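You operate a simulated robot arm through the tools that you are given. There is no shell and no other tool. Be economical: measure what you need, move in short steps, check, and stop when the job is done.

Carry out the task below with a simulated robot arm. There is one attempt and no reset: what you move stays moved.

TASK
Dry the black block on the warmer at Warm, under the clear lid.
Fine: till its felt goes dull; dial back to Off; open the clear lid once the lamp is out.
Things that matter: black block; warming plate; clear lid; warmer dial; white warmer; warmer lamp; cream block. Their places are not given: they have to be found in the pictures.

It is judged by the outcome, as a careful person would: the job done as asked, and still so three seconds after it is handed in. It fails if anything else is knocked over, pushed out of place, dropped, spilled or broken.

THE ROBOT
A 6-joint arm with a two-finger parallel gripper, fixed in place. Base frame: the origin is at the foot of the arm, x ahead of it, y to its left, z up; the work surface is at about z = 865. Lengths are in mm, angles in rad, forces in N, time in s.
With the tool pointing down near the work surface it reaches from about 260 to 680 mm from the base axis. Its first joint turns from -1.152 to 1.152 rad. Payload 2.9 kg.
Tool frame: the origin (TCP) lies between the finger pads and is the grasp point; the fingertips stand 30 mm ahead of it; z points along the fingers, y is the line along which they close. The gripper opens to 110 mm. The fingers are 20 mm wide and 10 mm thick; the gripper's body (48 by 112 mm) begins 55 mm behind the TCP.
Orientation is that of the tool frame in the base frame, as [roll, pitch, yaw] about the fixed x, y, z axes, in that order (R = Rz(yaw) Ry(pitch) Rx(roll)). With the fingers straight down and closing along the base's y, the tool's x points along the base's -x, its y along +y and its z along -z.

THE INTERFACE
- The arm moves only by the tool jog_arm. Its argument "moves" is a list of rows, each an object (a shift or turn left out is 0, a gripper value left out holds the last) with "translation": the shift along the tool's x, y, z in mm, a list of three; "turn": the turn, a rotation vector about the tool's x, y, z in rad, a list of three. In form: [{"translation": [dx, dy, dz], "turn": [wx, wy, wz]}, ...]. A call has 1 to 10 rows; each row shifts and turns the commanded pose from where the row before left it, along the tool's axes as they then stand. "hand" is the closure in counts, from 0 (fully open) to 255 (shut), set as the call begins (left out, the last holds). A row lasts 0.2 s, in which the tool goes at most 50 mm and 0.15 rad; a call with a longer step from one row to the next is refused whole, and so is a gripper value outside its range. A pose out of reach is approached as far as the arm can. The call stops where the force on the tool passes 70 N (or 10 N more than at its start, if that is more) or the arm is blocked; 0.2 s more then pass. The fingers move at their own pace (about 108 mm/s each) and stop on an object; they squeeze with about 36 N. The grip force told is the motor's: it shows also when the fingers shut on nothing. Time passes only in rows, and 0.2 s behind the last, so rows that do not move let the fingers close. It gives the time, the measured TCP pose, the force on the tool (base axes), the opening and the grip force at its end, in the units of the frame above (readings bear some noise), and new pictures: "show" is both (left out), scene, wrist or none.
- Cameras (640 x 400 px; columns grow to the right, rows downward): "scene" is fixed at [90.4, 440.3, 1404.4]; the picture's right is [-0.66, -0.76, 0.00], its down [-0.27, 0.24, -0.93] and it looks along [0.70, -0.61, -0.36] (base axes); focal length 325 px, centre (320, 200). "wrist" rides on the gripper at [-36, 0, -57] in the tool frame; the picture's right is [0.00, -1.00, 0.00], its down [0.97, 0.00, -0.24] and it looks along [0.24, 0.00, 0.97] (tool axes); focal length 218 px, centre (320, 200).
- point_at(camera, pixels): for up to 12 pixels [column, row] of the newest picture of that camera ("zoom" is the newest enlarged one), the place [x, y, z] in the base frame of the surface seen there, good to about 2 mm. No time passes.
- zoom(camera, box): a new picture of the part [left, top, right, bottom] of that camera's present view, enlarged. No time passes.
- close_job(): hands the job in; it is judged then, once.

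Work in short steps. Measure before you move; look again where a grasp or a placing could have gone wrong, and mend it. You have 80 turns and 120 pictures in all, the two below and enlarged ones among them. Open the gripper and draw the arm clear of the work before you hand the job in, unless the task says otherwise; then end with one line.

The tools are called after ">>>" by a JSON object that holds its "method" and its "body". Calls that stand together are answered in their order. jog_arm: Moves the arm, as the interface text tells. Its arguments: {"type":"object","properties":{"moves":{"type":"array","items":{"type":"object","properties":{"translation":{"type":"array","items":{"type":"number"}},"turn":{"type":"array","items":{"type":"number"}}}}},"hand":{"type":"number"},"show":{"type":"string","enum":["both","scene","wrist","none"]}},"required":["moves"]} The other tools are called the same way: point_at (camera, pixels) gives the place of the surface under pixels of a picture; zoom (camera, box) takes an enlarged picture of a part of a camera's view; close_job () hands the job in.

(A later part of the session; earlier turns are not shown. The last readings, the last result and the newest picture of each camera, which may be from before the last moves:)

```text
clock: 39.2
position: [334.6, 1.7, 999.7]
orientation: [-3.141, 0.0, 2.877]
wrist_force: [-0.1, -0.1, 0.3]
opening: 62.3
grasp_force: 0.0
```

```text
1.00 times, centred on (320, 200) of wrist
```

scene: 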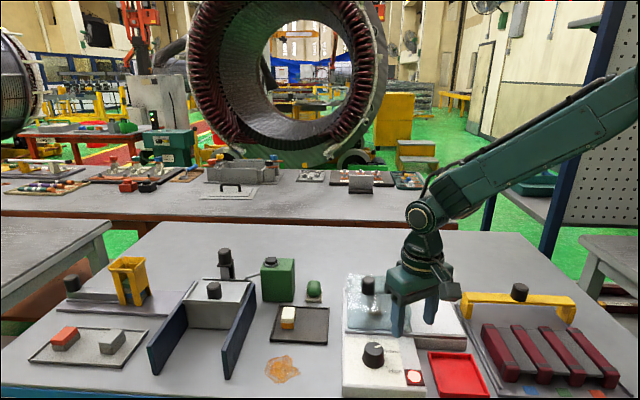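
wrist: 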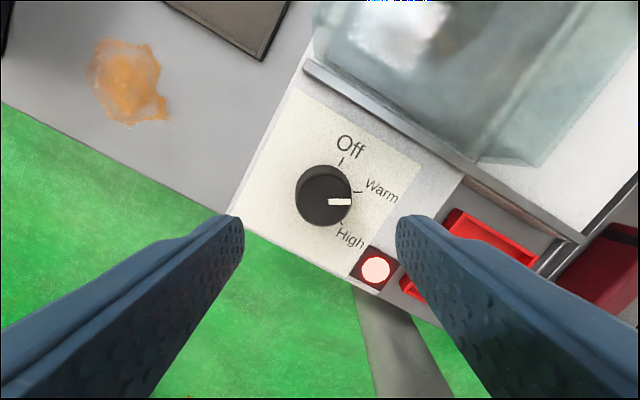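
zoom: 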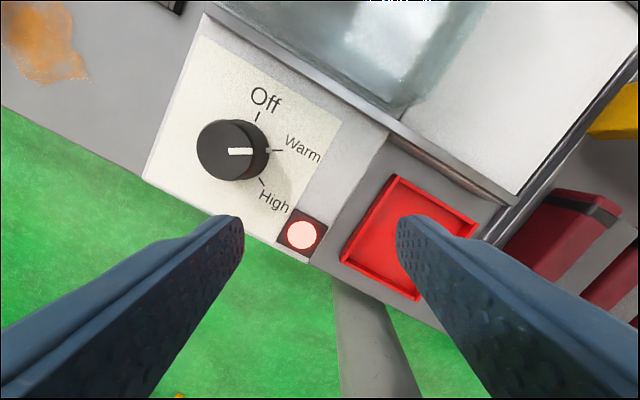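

The lid's reflection hides the felt from the scene camera. I move to a spot where the wrist camera sees the block from above through the lid.

>>> {"method": "jog_arm", "body": {"moves": [{"translation": [0, 0, -40]}, {"translation": [-25, -28, 0]}, {"translation": [-25, -28, 0]}, {"translation": [-25.7, -28.6, 0]}, {}], "show": "wrist"}}

>>> {"method": "zoom", "body": {"camera": "wrist", "box": [140, 20, 340, 160]}}

```text
clock: 40.4
position: [382.4, -96.6, 1038.4]
orientation: [3.141, -0.001, 2.877]
wrist_force: [0.2, 0.8, 0.9]
opening: 62.7
grasp_force: 0.1
```

wrist: 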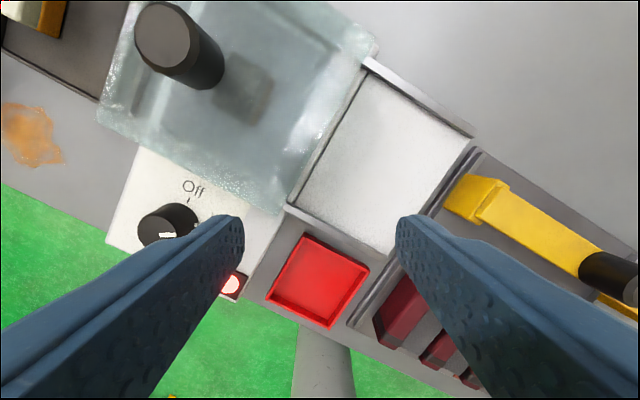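

```text
2.86 times, centred on (240, 90) of wrist
```

zoom: 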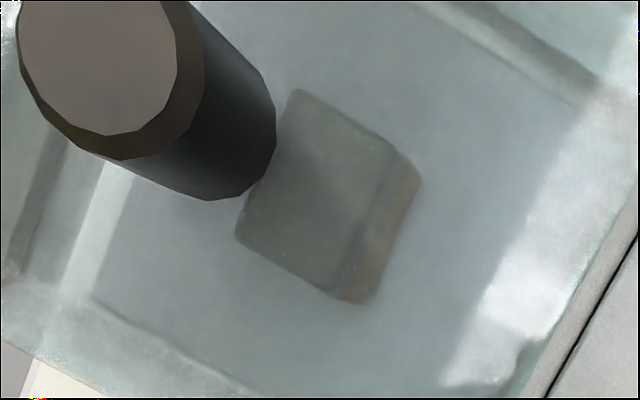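

Good view of the felt. I wait here and compare.

>>> {"method": "jog_arm", "body": {"moves": [{}, {}, {}, {}, {}, {}, {}, {}, {}, {}], "show": "none"}}

>>> {"method": "zoom", "body": {"camera": "wrist", "box": [140, 20, 340, 160]}}

```text
clock: 42.6
position: [381.4, -96.5, 1037.8]
orientation: [-3.141, -0.001, 2.877]
wrist_force: [0.6, 1.0, -0.6]
opening: 62.7
grasp_force: 0.1
```

```text
2.86 times, centred on (240, 90) of wrist
```

zoom: 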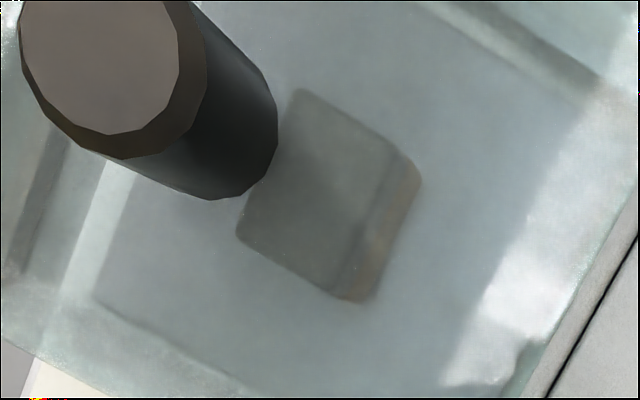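

>>> {"method": "jog_arm", "body": {"moves": [{}, {}, {}, {}, {}, {}, {}, {}, {}, {}], "show": "none"}}

>>> {"method": "zoom", "body": {"camera": "wrist", "box": [140, 20, 340, 160]}}

>>> {"method": "jog_arm", "body": {"moves": [{}, {}, {}, {}, {}, {}, {}, {}, {}, {}], "show": "none"}}

>>> {"method": "zoom", "body": {"camera": "wrist", "box": [140, 20, 340, 160]}}

```text
clock: 44.8
position: [381.9, -96.2, 1037.8]
orientation: [-3.141, 0.0, 2.878]
wrist_force: [-0.5, -1.0, -0.3]
opening: 62.5
grasp_force: 0.0
```

```text
2.86 times, centred on (240, 90) of wrist
```

zoom: 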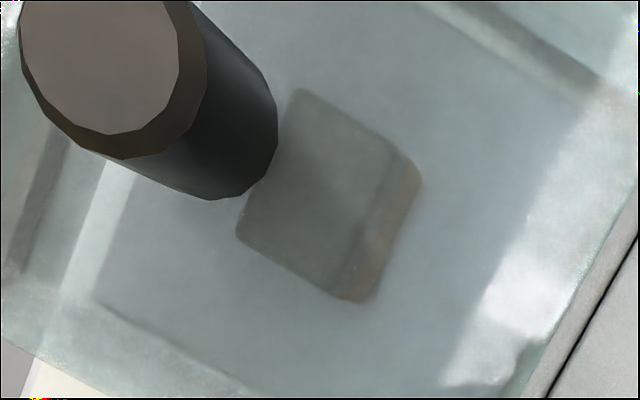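

```text
clock: 47.0
position: [381.2, -96.3, 1038.7]
orientation: [-3.141, 0.0, 2.877]
wrist_force: [-0.9, 0.4, 0.4]
opening: 62.7
grasp_force: 0.1
```

```text
2.86 times, centred on (240, 90) of wrist
```

zoom: 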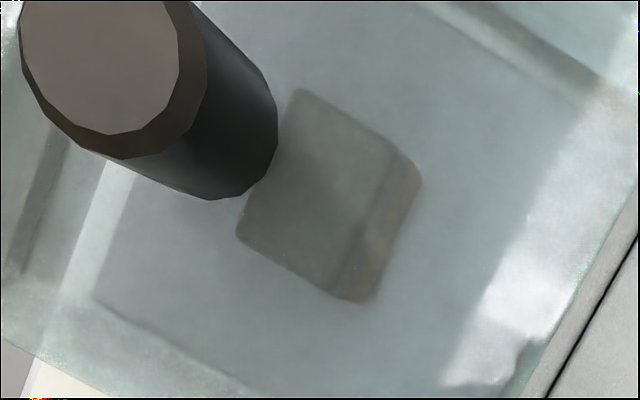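

No clear change yet. I keep waiting.

>>> {"method": "jog_arm", "body": {"moves": [{}, {}, {}, {}, {}, {}, {}, {}, {}, {}], "show": "none"}}

>>> {"method": "jog_arm", "body": {"moves": [{}, {}, {}, {}, {}, {}, {}, {}, {}, {}], "show": "none"}}

>>> {"method": "zoom", "body": {"camera": "wrist", "box": [140, 20, 340, 160]}}

```text
clock: 49.2
position: [383.2, -96.2, 1038.5]
orientation: [3.141, 0.001, 2.877]
wrist_force: [0.0, 0.7, 0.3]
opening: 62.7
grasp_force: 0.1
```

```text
clock: 51.4
position: [381.7, -95.8, 1038.4]
orientation: [3.141, -0.002, 2.878]
wrist_force: [-0.5, 0.0, -0.5]
opening: 62.7
grasp_force: 0.1
```

```text
2.86 times, centred on (240, 90) of wrist
```

zoom: 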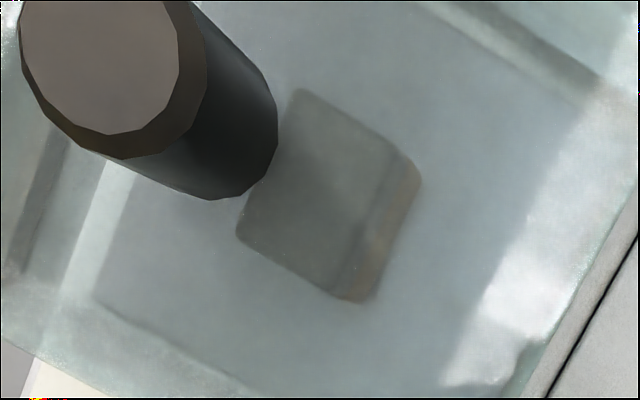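

>>> {"method": "jog_arm", "body": {"moves": [{}, {}, {}, {}, {}, {}, {}, {}, {}, {}], "show": "none"}}

>>> {"method": "jog_arm", "body": {"moves": [{}, {}, {}, {}, {}, {}, {}, {}, {}, {}], "show": "none"}}

>>> {"method": "zoom", "body": {"camera": "wrist", "box": [140, 20, 340, 160]}}

>>> {"method": "zoom", "body": {"camera": "scene", "box": [335, 265, 435, 335]}}

```text
clock: 53.6
position: [383.6, -95.5, 1038.7]
orientation: [3.141, 0.001, 2.877]
wrist_force: [0.8, -0.5, 0.1]
opening: 62.5
grasp_force: 0.1
```

```text
clock: 55.8
position: [382.3, -95.5, 1039.7]
orientation: [3.141, 0.002, 2.881]
wrist_force: [0.1, 0.5, 0.1]
opening: 62.5
grasp_force: 0.0
```

```text
2.86 times, centred on (240, 90) of wrist
```

zoom: 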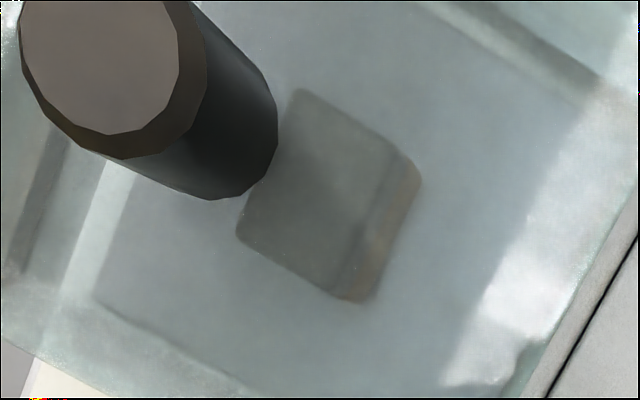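

```text
5.71 times, centred on (385, 300) of scene
```

zoom: 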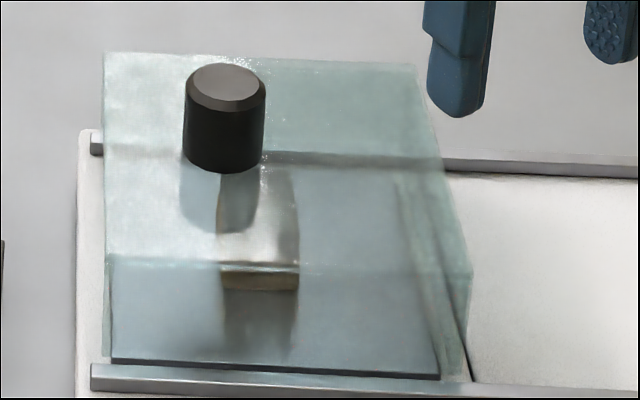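

>>> {"method": "jog_arm", "body": {"moves": [{}, {}, {}, {}, {}, {}, {}, {}, {}, {}], "show": "none"}}

>>> {"method": "jog_arm", "body": {"moves": [{}, {}, {}, {}, {}, {}, {}, {}, {}, {}], "show": "none"}}

>>> {"method": "jog_arm", "body": {"moves": [{}, {}, {}, {}, {}, {}, {}, {}, {}, {}], "show": "none"}}

>>> {"method": "zoom", "body": {"camera": "wrist", "box": [140, 20, 340, 160]}}

>>> {"method": "zoom", "body": {"camera": "scene", "box": [335, 265, 435, 335]}}

```text
clock: 58.0
position: [382.5, -96.6, 1039.2]
orientation: [-3.141, -0.001, 2.877]
wrist_force: [-0.1, -0.1, -0.5]
opening: 62.4
grasp_force: 0.0
```

```text
clock: 60.2
position: [381.9, -95.0, 1038.2]
orientation: [-3.141, 0.0, 2.876]
wrist_force: [0.6, -0.1, 0.5]
opening: 62.8
grasp_force: 0.1
```

```text
clock: 62.4
position: [381.8, -96.0, 1039.5]
orientation: [3.141, -0.001, 2.878]
wrist_force: [0.6, 0.1, -0.2]
opening: 62.4
grasp_force: 0.1
```

```text
2.86 times, centred on (240, 90) of wrist
```

zoom: 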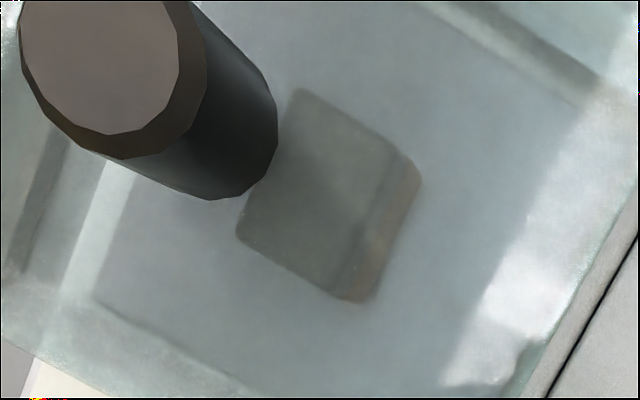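

```text
5.71 times, centred on (385, 300) of scene
```

zoom: 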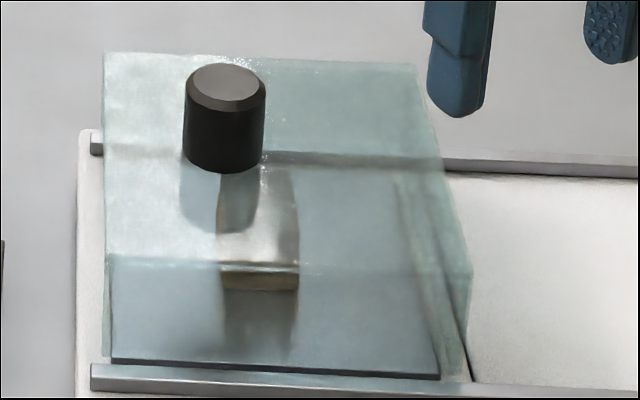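

The felt still has a sheen in the scene view. I wait longer.

>>> {"method": "jog_arm", "body": {"moves": [{}, {}, {}, {}, {}, {}, {}, {}, {}, {}], "show": "none"}}

>>> {"method": "jog_arm", "body": {"moves": [{}, {}, {}, {}, {}, {}, {}, {}, {}, {}], "show": "none"}}

>>> {"method": "zoom", "body": {"camera": "scene", "box": [355, 285, 405, 325]}}

>>> {"method": "jog_arm", "body": {"moves": [{}, {}, {}, {}, {}, {}, {}, {}, {}, {}], "show": "none"}}

>>> {"method": "jog_arm", "body": {"moves": [{}, {}, {}, {}, {}, {}, {}, {}, {}, {}], "show": "none"}}

>>> {"method": "zoom", "body": {"camera": "scene", "box": [355, 285, 405, 325]}}

>>> {"method": "zoom", "body": {"camera": "wrist", "box": [140, 20, 340, 160]}}

```text
clock: 64.6
position: [382.5, -96.9, 1038.8]
orientation: [-3.141, -0.001, 2.879]
wrist_force: [0.7, -0.4, 0.0]
opening: 62.6
grasp_force: 0.0
```

```text
clock: 66.8
position: [380.7, -96.7, 1039.6]
orientation: [-3.141, 0.0, 2.879]
wrist_force: [0.1, 0.0, 0.8]
opening: 62.7
grasp_force: 0.0
```

```text
10.00 times, centred on (380, 305) of scene
```

zoom: 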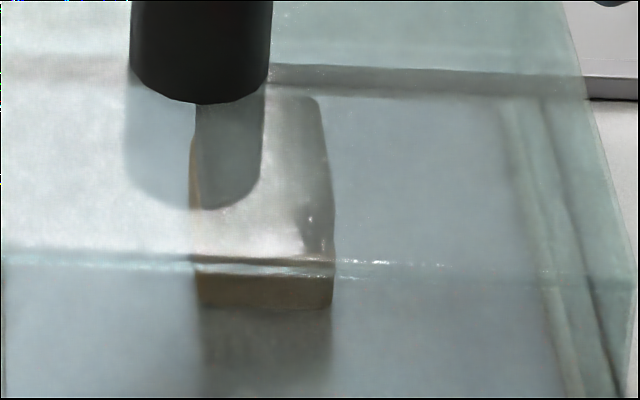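

```text
clock: 69.0
position: [382.3, -96.8, 1038.1]
orientation: [3.141, 0.0, 2.878]
wrist_force: [-1.2, -0.2, -0.1]
opening: 62.6
grasp_force: 0.1
```

```text
clock: 71.2
position: [381.4, -95.9, 1038.9]
orientation: [-3.141, 0.0, 2.878]
wrist_force: [-0.4, -0.7, -0.2]
opening: 62.7
grasp_force: 0.1
```

```text
10.00 times, centred on (380, 305) of scene
```

zoom: 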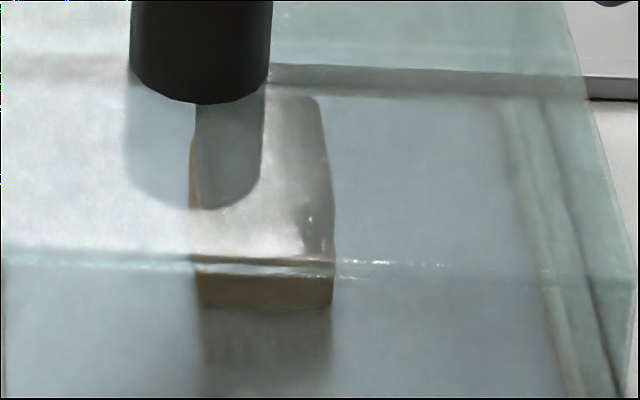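

```text
2.86 times, centred on (240, 90) of wrist
```

zoom: 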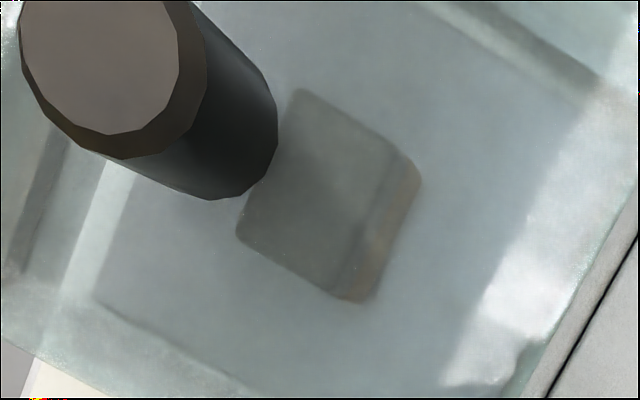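

No obvious change seen, but the lid's bright reflection overlays the felt. I put the gripper above the lid knob, as at t=22 s when the felt showed a white highlight, to block that reflection and compare.

>>> {"method": "jog_arm", "body": {"moves": [{"translation": [0, 0, -20]}, {"translation": [-28, 25, 0]}, {"translation": [-29, 25, 0]}, {"translation": [-29, 26, 0]}, {"translation": [0, 0, 38]}, {}], "show": "none"}}

>>> {"method": "zoom", "body": {"camera": "scene", "box": [335, 265, 475, 355]}}

```text
clock: 72.6
position: [488.4, -48.2, 1020.6]
orientation: [-3.141, -0.002, 2.88]
wrist_force: [-0.5, -0.4, -0.3]
opening: 62.7
grasp_force: 0.1
```

```text
4.44 times, centred on (405, 310) of scene
```

zoom: 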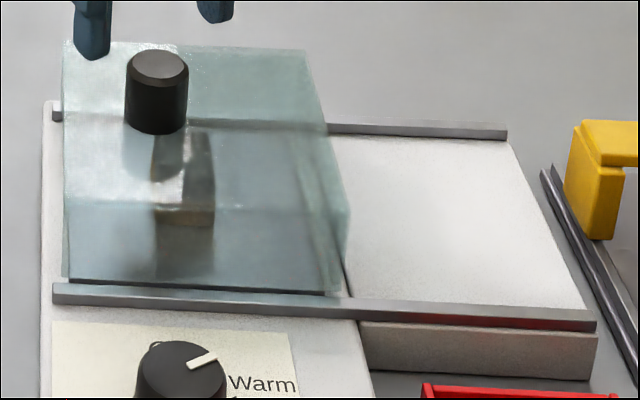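

>>> {"method": "zoom", "body": {"camera": "scene", "box": [355, 285, 405, 325]}}

>>> {"method": "zoom", "body": {"camera": "wrist", "box": [200, 80, 440, 280]}}

```text
10.00 times, centred on (380, 305) of scene
```

zoom: 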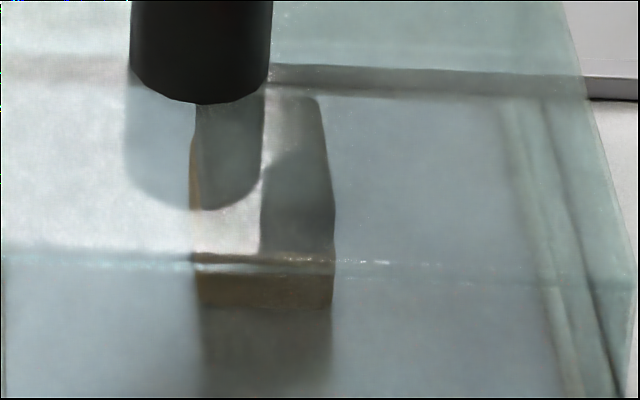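

```text
2.00 times, centred on (320, 180) of wrist
```

zoom: 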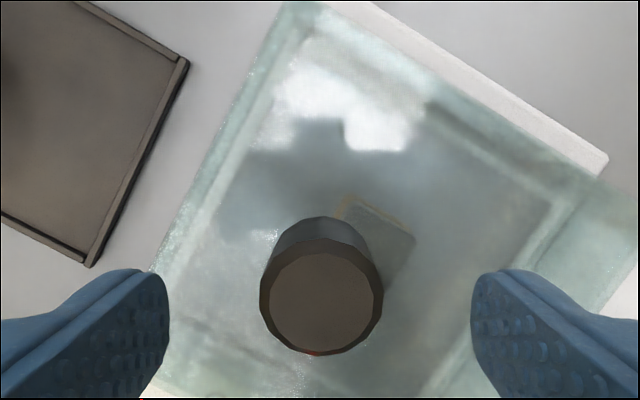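

Inconclusive. The lid's ends are open, so I look at the felt directly through the open leading end from a low, tilted wrist view over the block tray. I go there high first.

>>> {"method": "jog_arm", "body": {"moves": [{"translation": [0, 0, -40]}, {"translation": [-19, 35, 0]}, {"translation": [-19, 35, 0]}, {"translation": [-19, 36, 0]}, {"turn": [0, 0, -0.131]}, {"turn": [0, 0, -0.131]}, {"turn": [0, 0, -0.131]}, {"turn": [0, 0, -0.131]}, {"turn": [0, 0, -0.131]}, {"turn": [0, 0, -0.131]}], "show": "none"}}

>>> {"method": "jog_arm", "body": {"moves": [{"turn": [0, 0, -0.131]}, {"turn": [0, 0, -0.131]}, {"turn": [0, 0.15, 0]}, {"turn": [0, 0.15, 0]}, {"turn": [0, 0.15, 0]}, {"turn": [0, 0.15, 0]}, {"translation": [-17, 0, 25]}, {"translation": [-17, 0, 25]}, {}], "show": "both"}}

```text
clock: 74.8
position: [569.2, 38.7, 1061.7]
orientation: [3.141, 0.001, -2.617]
wrist_force: [-0.1, -0.5, -0.4]
opening: 62.4
grasp_force: 0.0
```

```text
clock: 76.8
position: [574.2, 93.7, 998.4]
orientation: [2.996, -0.35, -2.324]
wrist_force: [0.6, -0.6, -1.0]
opening: 62.6
grasp_force: 0.0
out of reach, approached as far as the arm can: row 3, 4, 5
```

scene: 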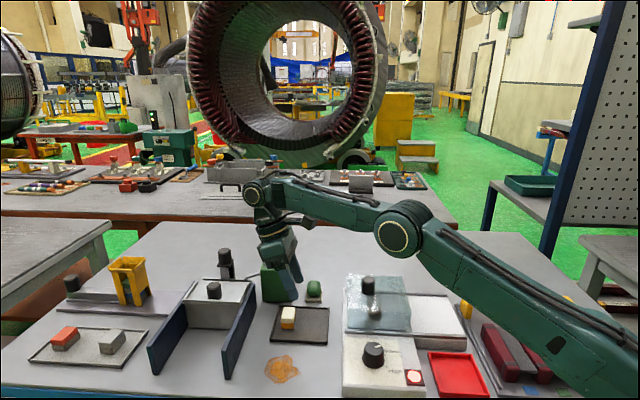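
wrist: 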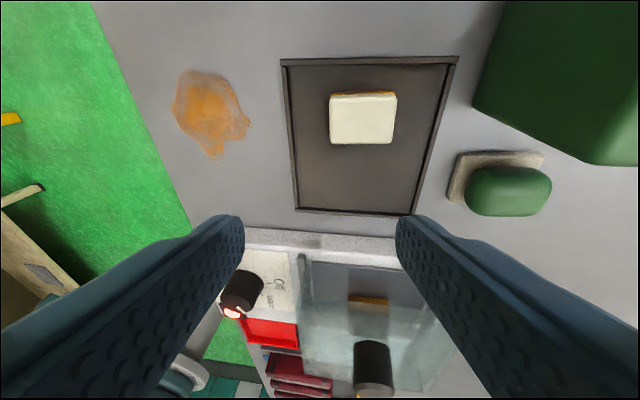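

>>> {"method": "zoom", "body": {"camera": "wrist", "box": [300, 240, 440, 350]}}

>>> {"method": "zoom", "body": {"camera": "scene", "box": [250, 270, 410, 345]}}

```text
3.64 times, centred on (370, 295) of wrist
```

zoom: 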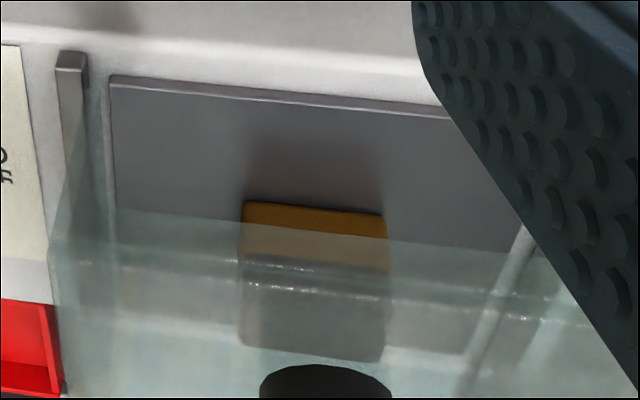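

```text
4.00 times, centred on (330, 308) of scene
```

zoom: 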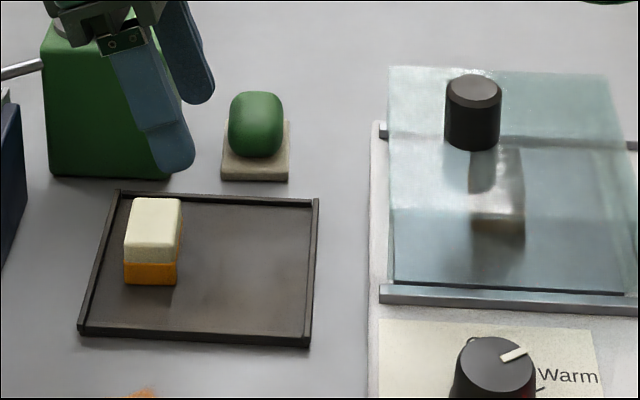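

Tilting further is out of reach there, so I undo that tilt and rise.

>>> {"method": "jog_arm", "body": {"moves": [{"translation": [17, 0, -25]}, {"translation": [17, 0, -25]}, {"turn": [0, -0.15, 0]}, {"turn": [0, -0.15, 0]}, {"turn": [0, -0.15, 0]}, {"turn": [0, -0.15, 0]}, {}], "show": "none"}}

```text
clock: 78.4
position: [599.4, 78.5, 1068.8]
orientation: [2.992, 0.18, -2.404]
wrist_force: [-0.3, -0.3, 0.7]
opening: 62.1
grasp_force: 0.0
out of reach, approached as far as the arm can: row 4, 6
```

>>> {"method": "jog_arm", "body": {"moves": [{"translation": [30, 0, -5]}, {"translation": [30, 0, -5]}, {"translation": [30, 0, -5]}, {"turn": [0.15, 0, 0]}, {"turn": [0, 0.09, 0]}, {"turn": [0, 0.09, 0]}, {}], "show": "none"}}

```text
clock: 80.0
position: [604.4, 8.5, 1105.0]
orientation: [-3.139, 0.017, -2.404]
wrist_force: [-0.3, -0.1, 1.0]
opening: 62.5
grasp_force: 0.1
out of reach, approached as far as the arm can: row 1, 2, 3, 4
```

Level again. I go to the pose used at t=11.6 s (TCP ≈ 396, −135), where the uncovered wet felt was seen, for comparison.

>>> {"method": "jog_arm", "body": {"moves": [{"translation": [42, 5.7, 0], "turn": [0, 0.015, 0]}, {"translation": [42, 5.7, 0], "turn": [0, 0, -0.048]}, {"translation": [42, 5.7, 0]}, {"translation": [42, 5.7, 0]}, {"translation": [42, 5.7, 0]}, {"translation": [41, 5.9, 0]}, {"translation": [0, 0, 35]}, {"translation": [0, 0, 35]}, {}], "show": "wrist"}}

>>> {"method": "zoom", "body": {"camera": "wrist", "box": [220, 0, 420, 130]}}

```text
clock: 82.0
position: [475.7, -166.2, 1162.6]
orientation: [3.138, -0.059, -2.355]
wrist_force: [0.3, -0.3, 0.3]
opening: 63.0
grasp_force: 0.1
out of reach, approached as far as the arm can: row 2, 3, 4, 5, 6, 7, 8
```

wrist: 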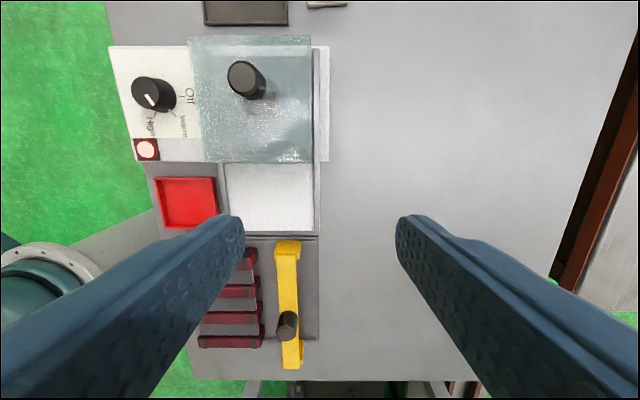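

```text
3.08 times, centred on (320, 65) of wrist
```

zoom: 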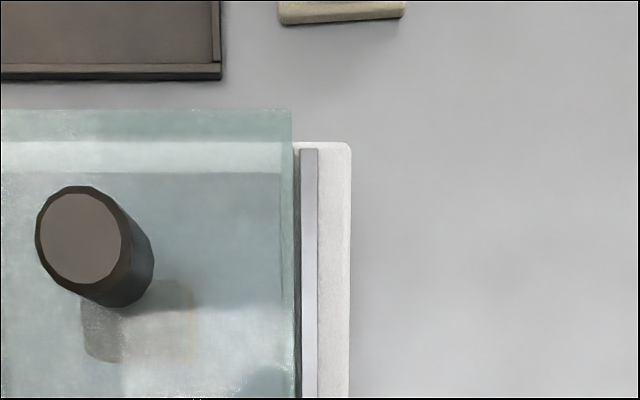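

The arm is stuck near some limit after the tilt. I turn the wrist back toward neutral and see if it follows.

>>> {"method": "jog_arm", "body": {"moves": [{"turn": [0, 0, 0.13]}, {"turn": [0, 0, 0.13]}, {"turn": [0, 0, 0.13]}, {"turn": [0, 0, 0.13]}, {"turn": [0, 0, 0.13]}, {"turn": [0, 0, 0.13]}, {}], "show": "scene"}}

```text
clock: 83.6
position: [474.0, -166.2, 1164.1]
orientation: [-3.133, -0.012, -3.139]
wrist_force: [-0.2, -0.2, 0.2]
opening: 62.5
grasp_force: 0.0
```

scene: 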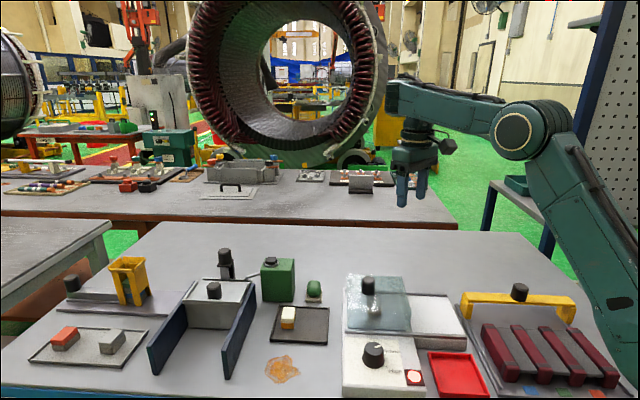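

It follows now. I move to the earlier viewing pose near (386, −100, 1060).

>>> {"method": "jog_arm", "body": {"moves": [{"translation": [22, 16.5, 25]}, {"translation": [22, 16.5, 25]}, {"translation": [22, 16.5, 25]}, {"translation": [22, 16.5, 25]}, {}], "show": "wrist"}}

```text
clock: 84.8
position: [466.5, -146.7, 1174.2]
orientation: [-3.133, -0.014, -3.136]
wrist_force: [-0.2, -1.4, 0.5]
opening: 62.5
grasp_force: 0.1
out of reach, approached as far as the arm can: row 1, 2, 3, 4
```

wrist: 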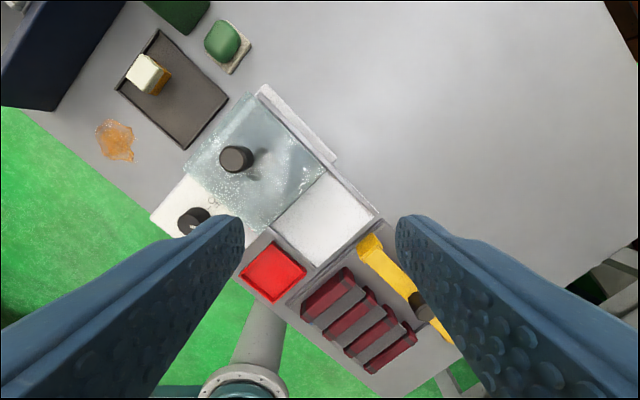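

Still limited in this posture. I try to return to the start pose (372, −121, 1267) to regain a good arm posture.

>>> {"method": "jog_arm", "body": {"moves": [{"translation": [0, 0, -30]}, {"translation": [0, 0, -30]}, {"translation": [0, 0, -30]}, {"translation": [30, 8, 0]}, {"translation": [30, 8, 0]}, {"translation": [30, 8, 0]}, {}], "show": "scene"}}

```text
clock: 86.4
position: [379.3, -122.3, 1257.8]
orientation: [-3.13, -0.009, -3.136]
wrist_force: [-0.1, -0.2, 0.4]
opening: 62.3
grasp_force: 0.1
out of reach, approached as far as the arm can: row 1
```

scene: 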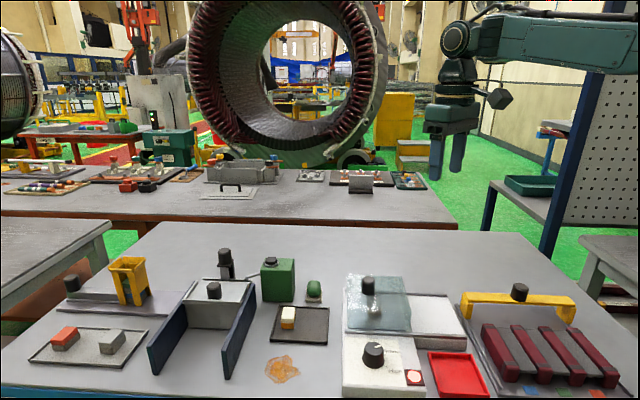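

Posture looks like the start again. I descend to the viewing pose.

>>> {"method": "jog_arm", "body": {"moves": [{"translation": [-1, 4.4, 40]}, {"translation": [-1, 4.4, 40]}, {"translation": [-1, 4.4, 40]}, {"translation": [-1, 4.4, 40]}, {"translation": [-1, 4.4, 40], "turn": [0, 0, 0]}, {}], "show": "wrist"}}

>>> {"method": "zoom", "body": {"camera": "wrist", "box": [140, 20, 340, 160]}}

```text
clock: 87.8
position: [428.8, -99.9, 1195.1]
orientation: [3.09, -0.03, -3.135]
wrist_force: [0.1, 0.2, 0.6]
opening: 62.5
grasp_force: 0.1
out of reach, approached as far as the arm can: row 1, 2, 3, 4, 5
```

wrist: 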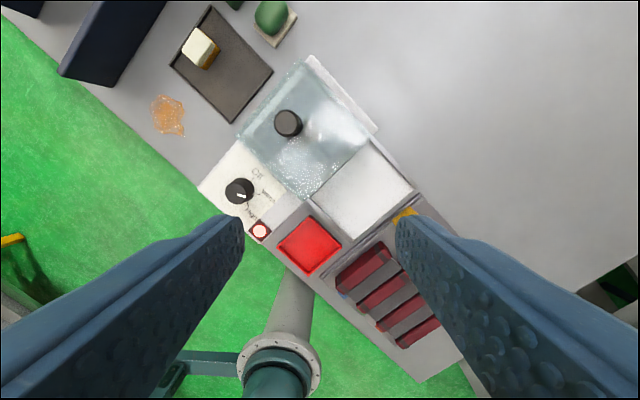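

```text
2.86 times, centred on (240, 90) of wrist
```

zoom: 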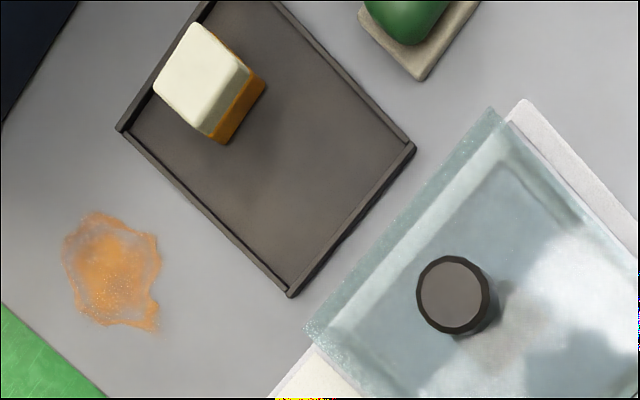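

A wrist joint seems limited, perhaps a flipped wrist. I rise back and test by small turns which joint is bound.

>>> {"method": "jog_arm", "body": {"moves": [{"translation": [0, 0, -30]}, {"translation": [25, 0, -30]}, {"translation": [25, -10, -10]}, {}], "show": "none"}}

>>> {"method": "jog_arm", "body": {"moves": [{"turn": [0.15, 0, 0]}, {"turn": [0.15, 0, 0]}, {}], "show": "none"}}

>>> {"method": "jog_arm", "body": {"moves": [{"turn": [-0.15, 0, 0]}, {"turn": [-0.15, 0, 0]}, {"turn": [-0.15, 0, 0]}, {"turn": [-0.15, 0, 0]}, {}], "show": "none"}}

>>> {"method": "jog_arm", "body": {"moves": [{"turn": [0.15, 0, 0]}, {"turn": [0.15, 0, 0]}, {"turn": [0, 0.15, 0]}, {"turn": [0, 0.15, 0]}, {}], "show": "none"}}

>>> {"method": "jog_arm", "body": {"moves": [{"turn": [0, -0.15, 0]}, {"turn": [0, -0.15, 0]}, {"turn": [0, -0.15, 0]}, {"turn": [0, -0.15, 0]}, {}], "show": "scene"}}

```text
clock: 88.8
position: [357.2, -137.5, 1227.5]
orientation: [3.104, -0.028, -3.137]
wrist_force: [-0.6, 0.7, -0.1]
opening: 62.6
grasp_force: 0.1
out of reach, approached as far as the arm can: row 1, 2, 3
```

```text
clock: 89.6
position: [371.7, -136.4, 1265.0]
orientation: [-2.892, -0.028, -3.138]
wrist_force: [-0.3, -0.4, 0.5]
opening: 62.7
grasp_force: 0.0
out of reach, approached as far as the arm can: row 1, 2
```

```text
clock: 90.8
position: [373.3, -137.5, 1265.0]
orientation: [2.85, -0.037, -3.049]
wrist_force: [-1.3, 0.5, 0.2]
opening: 62.6
grasp_force: 0.1
out of reach, approached as far as the arm can: row 2
```

```text
clock: 91.9
position: [377.2, -138.2, 1262.6]
orientation: [-3.138, -0.315, -3.135]
wrist_force: [5.6, -1.9, -21.8]
opening: 62.5
grasp_force: 0.1
stopped in row 5: the force on the tool passed its limit (the readings are from after the stop); the commanded pose is now the measured one
```

```text
clock: 93.1
position: [390.9, -148.5, 1284.4]
orientation: [3.139, 0.174, -3.105]
wrist_force: [-1.5, -0.2, -0.2]
opening: 62.6
grasp_force: 0.1
out of reach, approached as far as the arm can: row 3, 4
```

scene: 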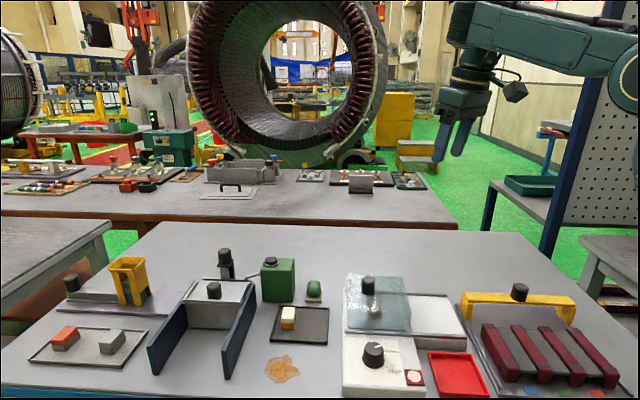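

I level the tool, return to the exact start pose and then retrace the outward-and-down path that worked at first.

>>> {"method": "jog_arm", "body": {"moves": [{"turn": [0, 0.09, 0]}, {"turn": [0, 0.084, 0]}, {"translation": [19, 27, 17], "turn": [0, 0, 0.036]}, {}], "show": "none"}}

>>> {"method": "jog_arm", "body": {"moves": [{"translation": [-24, 24.4, 28]}, {"translation": [-24, 24.4, 28]}, {"translation": [-24, 24.4, 28]}, {}], "show": "scene"}}

```text
clock: 94.1
position: [375.9, -124.4, 1267.2]
orientation: [3.124, 0.078, 3.116]
wrist_force: [-0.4, -0.5, -0.6]
opening: 62.7
grasp_force: 0.1
out of reach, approached as far as the arm can: row 2
```

```text
clock: 95.1
position: [470.4, -57.5, 1218.3]
orientation: [3.121, 0.075, 3.115]
wrist_force: [0.6, -0.5, 0.6]
opening: 62.3
grasp_force: 0.0
out of reach, approached as far as the arm can: row 1, 2, 3
```

scene: 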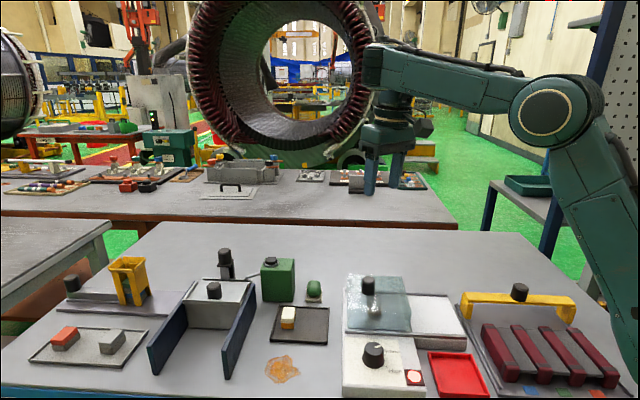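

I look closely at the wrist to understand its posture.

>>> {"method": "zoom", "body": {"camera": "scene", "box": [330, 20, 640, 210]}}

```text
2.06 times, centred on (485, 115) of scene
```

zoom: 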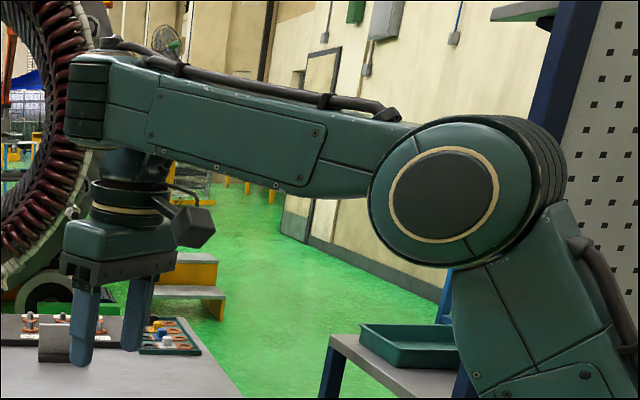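

>>> {"method": "jog_arm", "body": {"moves": [{"translation": [0, 0, -30]}, {"translation": [25, -17, -10]}, {"translation": [25, -17, -10]}, {"translation": [25, -17, 0]}, {"translation": [19, -13, 0]}, {}], "show": "none"}}

>>> {"method": "zoom", "body": {"camera": "scene", "box": [380, 0, 640, 190]}}

```text
clock: 96.5
position: [372.5, -117.1, 1260.2]
orientation: [3.122, 0.079, 3.114]
wrist_force: [-0.5, -0.8, 0.2]
opening: 62.7
grasp_force: 0.0
```

```text
2.11 times, centred on (510, 95) of scene
```

zoom: 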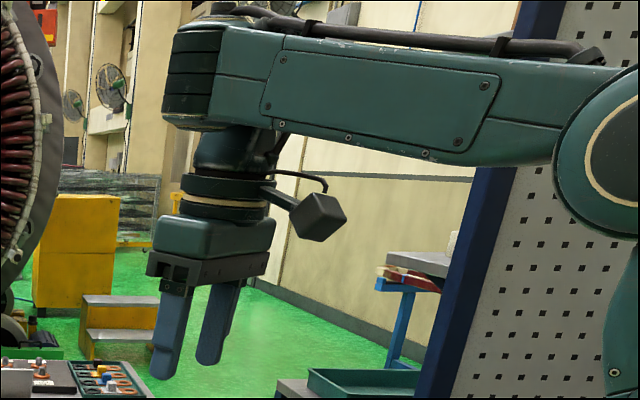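

The wrist is in a different posture from the start (forearm on the near side). A move up and inward restored it earlier (t=86), so I try that again.

>>> {"method": "jog_arm", "body": {"moves": [{"translation": [-30, 0, 0]}, {"translation": [-30, 0, 0]}, {"translation": [-30, -20, 30]}, {"translation": [0, 0, 30]}, {"translation": [0, 0, 30], "turn": [0.02, 0.079, 0]}, {}], "show": "none"}}

>>> {"method": "jog_arm", "body": {"moves": [{"translation": [0, 0, -30]}, {"translation": [0, 0, -30]}, {"translation": [0, 0, -30]}, {"translation": [30, 8, 0]}, {"translation": [30, 8, 0]}, {"translation": [30, 8, 0]}, {}], "show": "scene"}}

```text
clock: 97.9
position: [468.0, -141.1, 1176.7]
orientation: [-3.14, -0.004, 3.114]
wrist_force: [-0.6, 0.3, -0.2]
opening: 62.7
grasp_force: 0.0
out of reach, approached as far as the arm can: row 4
```

```text
clock: 99.5
position: [381.2, -114.1, 1261.3]
orientation: [-3.137, -0.002, 3.112]
wrist_force: [-0.1, 0.0, -0.2]
opening: 62.7
grasp_force: 0.0
out of reach, approached as far as the arm can: row 1
```

scene: 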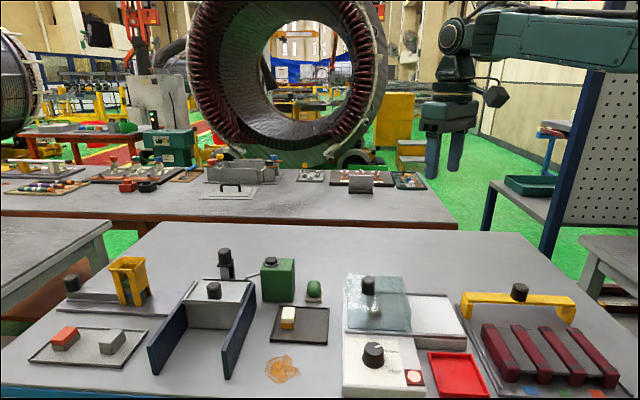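

Start posture regained, with the wrist disc at (455, 35) as at the beginning. Now I go outward and down in small steps, as at first.

>>> {"method": "jog_arm", "body": {"moves": [{"translation": [-24, 24.4, 10]}, {"translation": [-24, 24.4, 10]}, {"translation": [-24, 24.4, 10]}, {}], "show": "scene"}}

```text
clock: 100.5
position: [458.6, -41.7, 1230.4]
orientation: [-3.139, -0.001, 3.114]
wrist_force: [1.0, -0.2, 0.6]
opening: 62.6
grasp_force: 0.0
```

scene: 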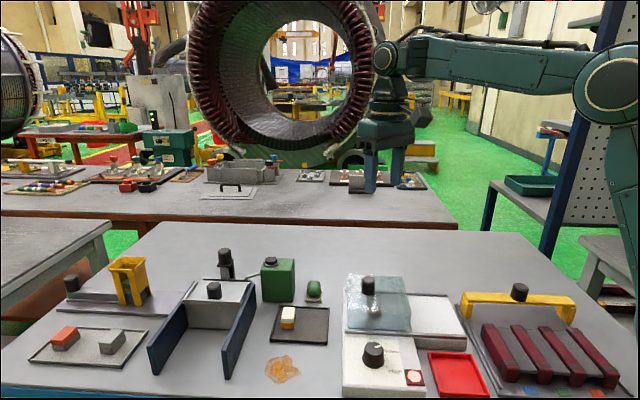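

No limit flagged. I descend in small steps.

>>> {"method": "jog_arm", "body": {"moves": [{"translation": [0, 0, 20]}, {"translation": [0, 0, 25]}, {"translation": [0, 0, 25]}, {"translation": [0, 0, 25]}, {"translation": [0, 0, 25]}, {}], "show": "none"}}

```text
clock: 101.9
position: [453.6, -41.4, 1110.1]
orientation: [-3.137, -0.002, 3.112]
wrist_force: [0.1, -1.1, -0.1]
opening: 62.4
grasp_force: 0.0
```

Recovered. I go to the felt viewing pose of t=40 for a comparison.

>>> {"method": "jog_arm", "body": {"moves": [{"translation": [23, -18, 20]}, {"translation": [23, -18, 20]}, {"translation": [22, -18, 20]}, {"translation": [0, 0, 10], "turn": [0, 0, 0.117]}, {"turn": [0, 0, 0.117]}, {}], "show": "wrist"}}

>>> {"method": "zoom", "body": {"camera": "wrist", "box": [140, 20, 340, 160]}}

```text
clock: 103.3
position: [387.0, -95.5, 1041.2]
orientation: [-3.138, 0.0, 2.878]
wrist_force: [0.6, 0.8, 0.5]
opening: 62.7
grasp_force: 0.0
```

wrist: 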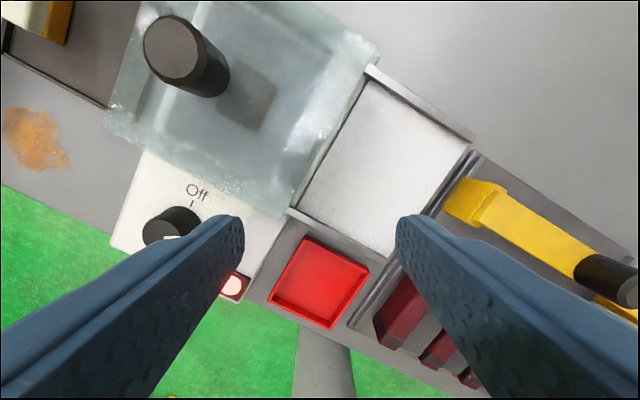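

```text
2.86 times, centred on (240, 90) of wrist
```

zoom: 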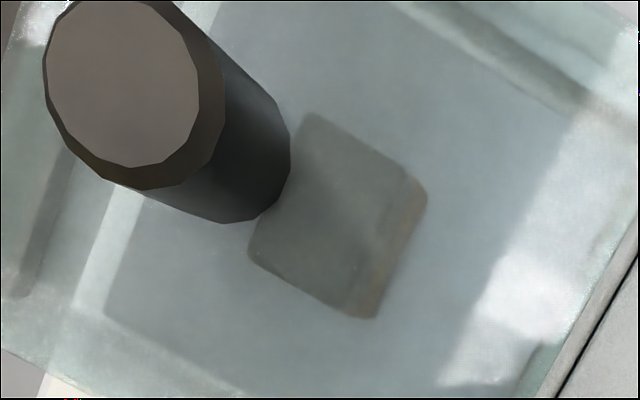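

The felt's edge highlights look fainter now. I compare with the scene close-up as well.

>>> {"method": "zoom", "body": {"camera": "scene", "box": [355, 285, 405, 325]}}

```text
10.00 times, centred on (380, 305) of scene
```

zoom: 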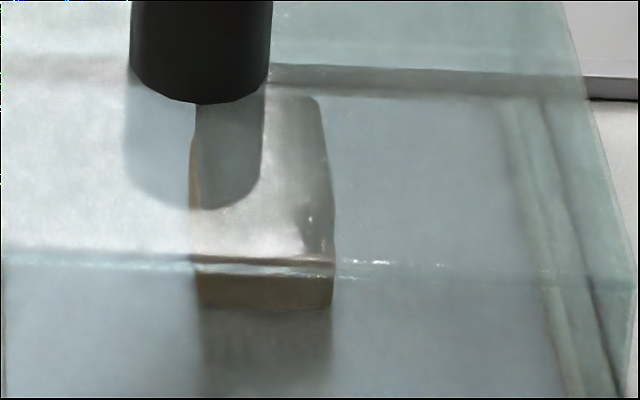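

Unchanged since t≈67, so the felt is steady. The only visible change came at t≈37, and the edge highlights are gone. Now I turn the dial back: over the dial first.

>>> {"method": "jog_arm", "body": {"moves": [{"translation": [10.7, 34.6, 0]}, {"translation": [10.7, 34.6, 0]}, {"translation": [10.7, 34.7, 0]}, {"translation": [10.6, 34.7, 0]}, {"translation": [0, 0, 40]}, {"translation": [0, 0, 40]}, {}, {}], "show": "wrist"}}

>>> {"method": "point_at", "body": {"camera": "wrist", "pixels": [[300, 220], [320, 205], [340, 220], [320, 240], [320, 220]]}}

```text
clock: 105.1
position: [382.5, 49.8, 961.2]
orientation: [-3.138, 0.0, 2.88]
wrist_force: [0.2, -0.2, 0.2]
opening: 62.8
grasp_force: 0.1
```

wrist: 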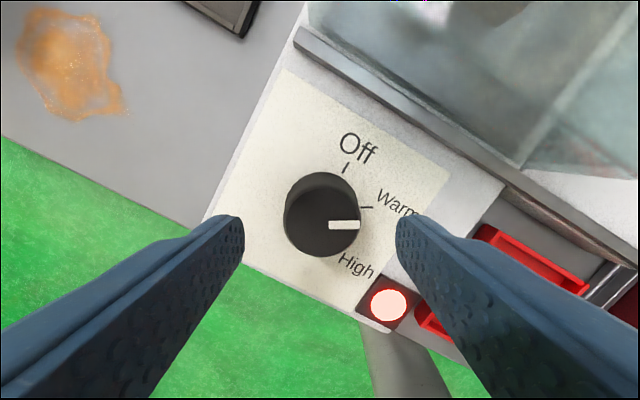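

```text
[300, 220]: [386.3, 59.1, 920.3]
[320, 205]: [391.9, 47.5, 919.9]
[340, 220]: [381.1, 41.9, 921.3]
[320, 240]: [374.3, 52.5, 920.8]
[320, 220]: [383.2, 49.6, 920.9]
```

Centred. I lower, grip and turn −1.047 back to Off.

>>> {"method": "jog_arm", "body": {"moves": [{"translation": [0, -0.5, 15]}, {"translation": [0, 0, 15]}, {}], "show": "none"}}

>>> {"method": "jog_arm", "body": {"moves": [{}, {}, {}], "hand": 255, "show": "none"}}

>>> {"method": "jog_arm", "body": {"moves": [{"turn": [0, 0, -0.13]}, {"turn": [0, 0, -0.13]}, {"turn": [0, 0, -0.13]}, {"turn": [0, 0, -0.13]}, {"turn": [0, 0, -0.13]}, {"turn": [0, 0, -0.13]}, {"turn": [0, 0, -0.13]}, {"turn": [0, 0, -0.137]}, {}], "show": "wrist"}}

```text
clock: 105.9
position: [382.4, 49.5, 930.6]
orientation: [-3.138, -0.001, 2.879]
wrist_force: [-0.5, 0.6, -0.3]
opening: 62.3
grasp_force: 0.0
```

```text
clock: 106.7
position: [382.7, 49.6, 930.6]
orientation: [-3.138, 0.001, 2.879]
wrist_force: [-0.6, 1.2, -4.5]
opening: 38.9
grasp_force: 44.5
```

```text
clock: 108.7
position: [381.3, 49.0, 931.4]
orientation: [-3.137, 0.001, -2.355]
wrist_force: [20.8, 6.0, -19.2]
opening: 38.6
grasp_force: 45.3
```

wrist: 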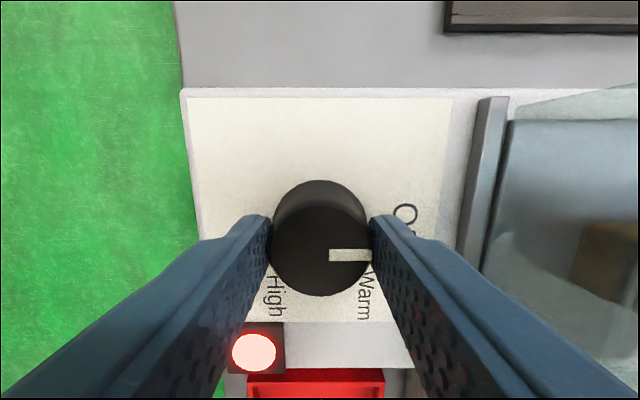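

The dial matches its original Off picture, and the lamp is still lit. I release, rise and wait for it to go out.

>>> {"method": "jog_arm", "body": {"moves": [{}, {}, {"translation": [0, 0, -30]}, {"translation": [0, 0, -40]}, {"translation": [0, 0, -40]}, {}, {}, {}, {}, {}], "hand": 110, "show": "none"}}

>>> {"method": "jog_arm", "body": {"moves": [{}, {}, {}, {}, {}, {}, {}, {}, {}, {}], "show": "wrist"}}

```text
clock: 110.9
position: [381.6, 49.6, 1041.9]
orientation: [-3.141, -0.002, -2.356]
wrist_force: [-0.7, 0.0, -0.6]
opening: 62.7
grasp_force: 0.0
```

```text
clock: 113.1
position: [380.8, 50.3, 1041.8]
orientation: [-3.14, -0.004, -2.356]
wrist_force: [-0.1, 0.2, -0.8]
opening: 62.5
grasp_force: 0.0
```

wrist: 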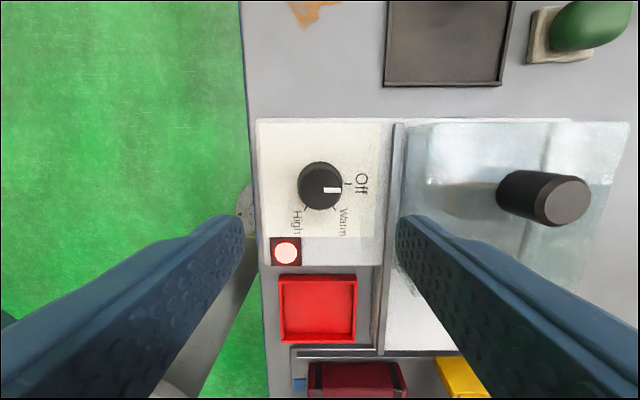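

The dial is at Off and the lamp is still on (residual heat). I wait, checking the lamp by a zoom.

>>> {"method": "jog_arm", "body": {"moves": [{}, {}, {}, {}, {}, {}, {}, {}, {}, {}], "show": "none"}}

>>> {"method": "jog_arm", "body": {"moves": [{}, {}, {}, {}, {}, {}, {}, {}, {}, {}], "show": "none"}}

>>> {"method": "jog_arm", "body": {"moves": [{}, {}, {}, {}, {}, {}, {}, {}, {}, {}], "show": "none"}}

>>> {"method": "zoom", "body": {"camera": "wrist", "box": [240, 140, 400, 280]}}

>>> {"method": "jog_arm", "body": {"moves": [{}, {}, {}, {}, {}, {}, {}, {}, {}, {}], "show": "none"}}

>>> {"method": "jog_arm", "body": {"moves": [{}, {}, {}, {}, {}, {}, {}, {}, {}, {}], "show": "none"}}

>>> {"method": "jog_arm", "body": {"moves": [{}, {}, {}, {}, {}, {}, {}, {}, {}, {}], "show": "none"}}

>>> {"method": "zoom", "body": {"camera": "wrist", "box": [240, 140, 400, 280]}}

```text
clock: 115.3
position: [382.2, 49.5, 1040.6]
orientation: [-3.14, -0.005, -2.356]
wrist_force: [0.5, -0.1, 0.1]
opening: 62.6
grasp_force: 0.2
```

```text
clock: 117.5
position: [381.2, 49.3, 1040.3]
orientation: [-3.14, -0.004, -2.356]
wrist_force: [0.6, 0.2, 0.7]
opening: 62.6
grasp_force: 0.2
```

```text
clock: 119.7
position: [381.4, 49.2, 1040.7]
orientation: [-3.14, -0.005, -2.356]
wrist_force: [-0.5, 0.0, 0.3]
opening: 62.5
grasp_force: 0.0
```

```text
2.86 times, centred on (320, 210) of wrist
```

zoom: 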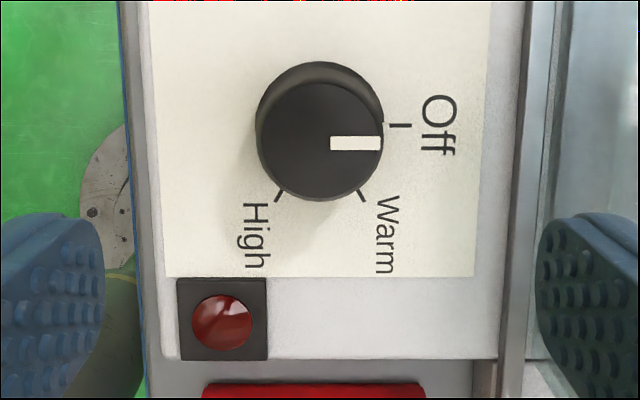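

```text
clock: 121.9
position: [382.2, 49.7, 1041.1]
orientation: [-3.14, -0.005, -2.355]
wrist_force: [0.4, 0.0, 0.1]
opening: 62.3
grasp_force: 0.0
```

```text
clock: 124.1
position: [381.2, 49.4, 1041.7]
orientation: [-3.141, -0.003, -2.356]
wrist_force: [0.4, -0.3, -0.5]
opening: 62.5
grasp_force: 0.0
```

```text
clock: 126.3
position: [381.0, 49.3, 1041.7]
orientation: [-3.139, -0.004, -2.357]
wrist_force: [-0.3, 0.5, -0.1]
opening: 62.7
grasp_force: 0.0
```

```text
2.86 times, centred on (320, 210) of wrist
```

zoom: 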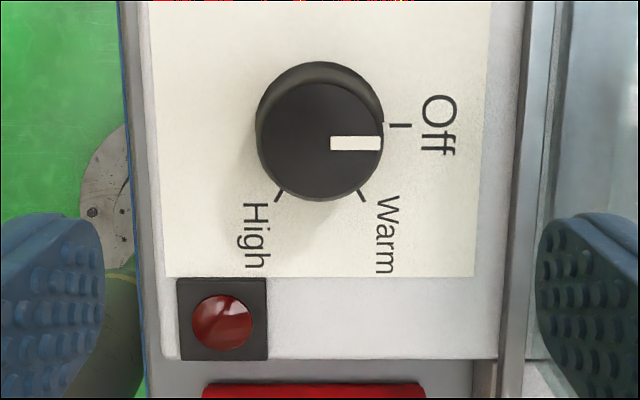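

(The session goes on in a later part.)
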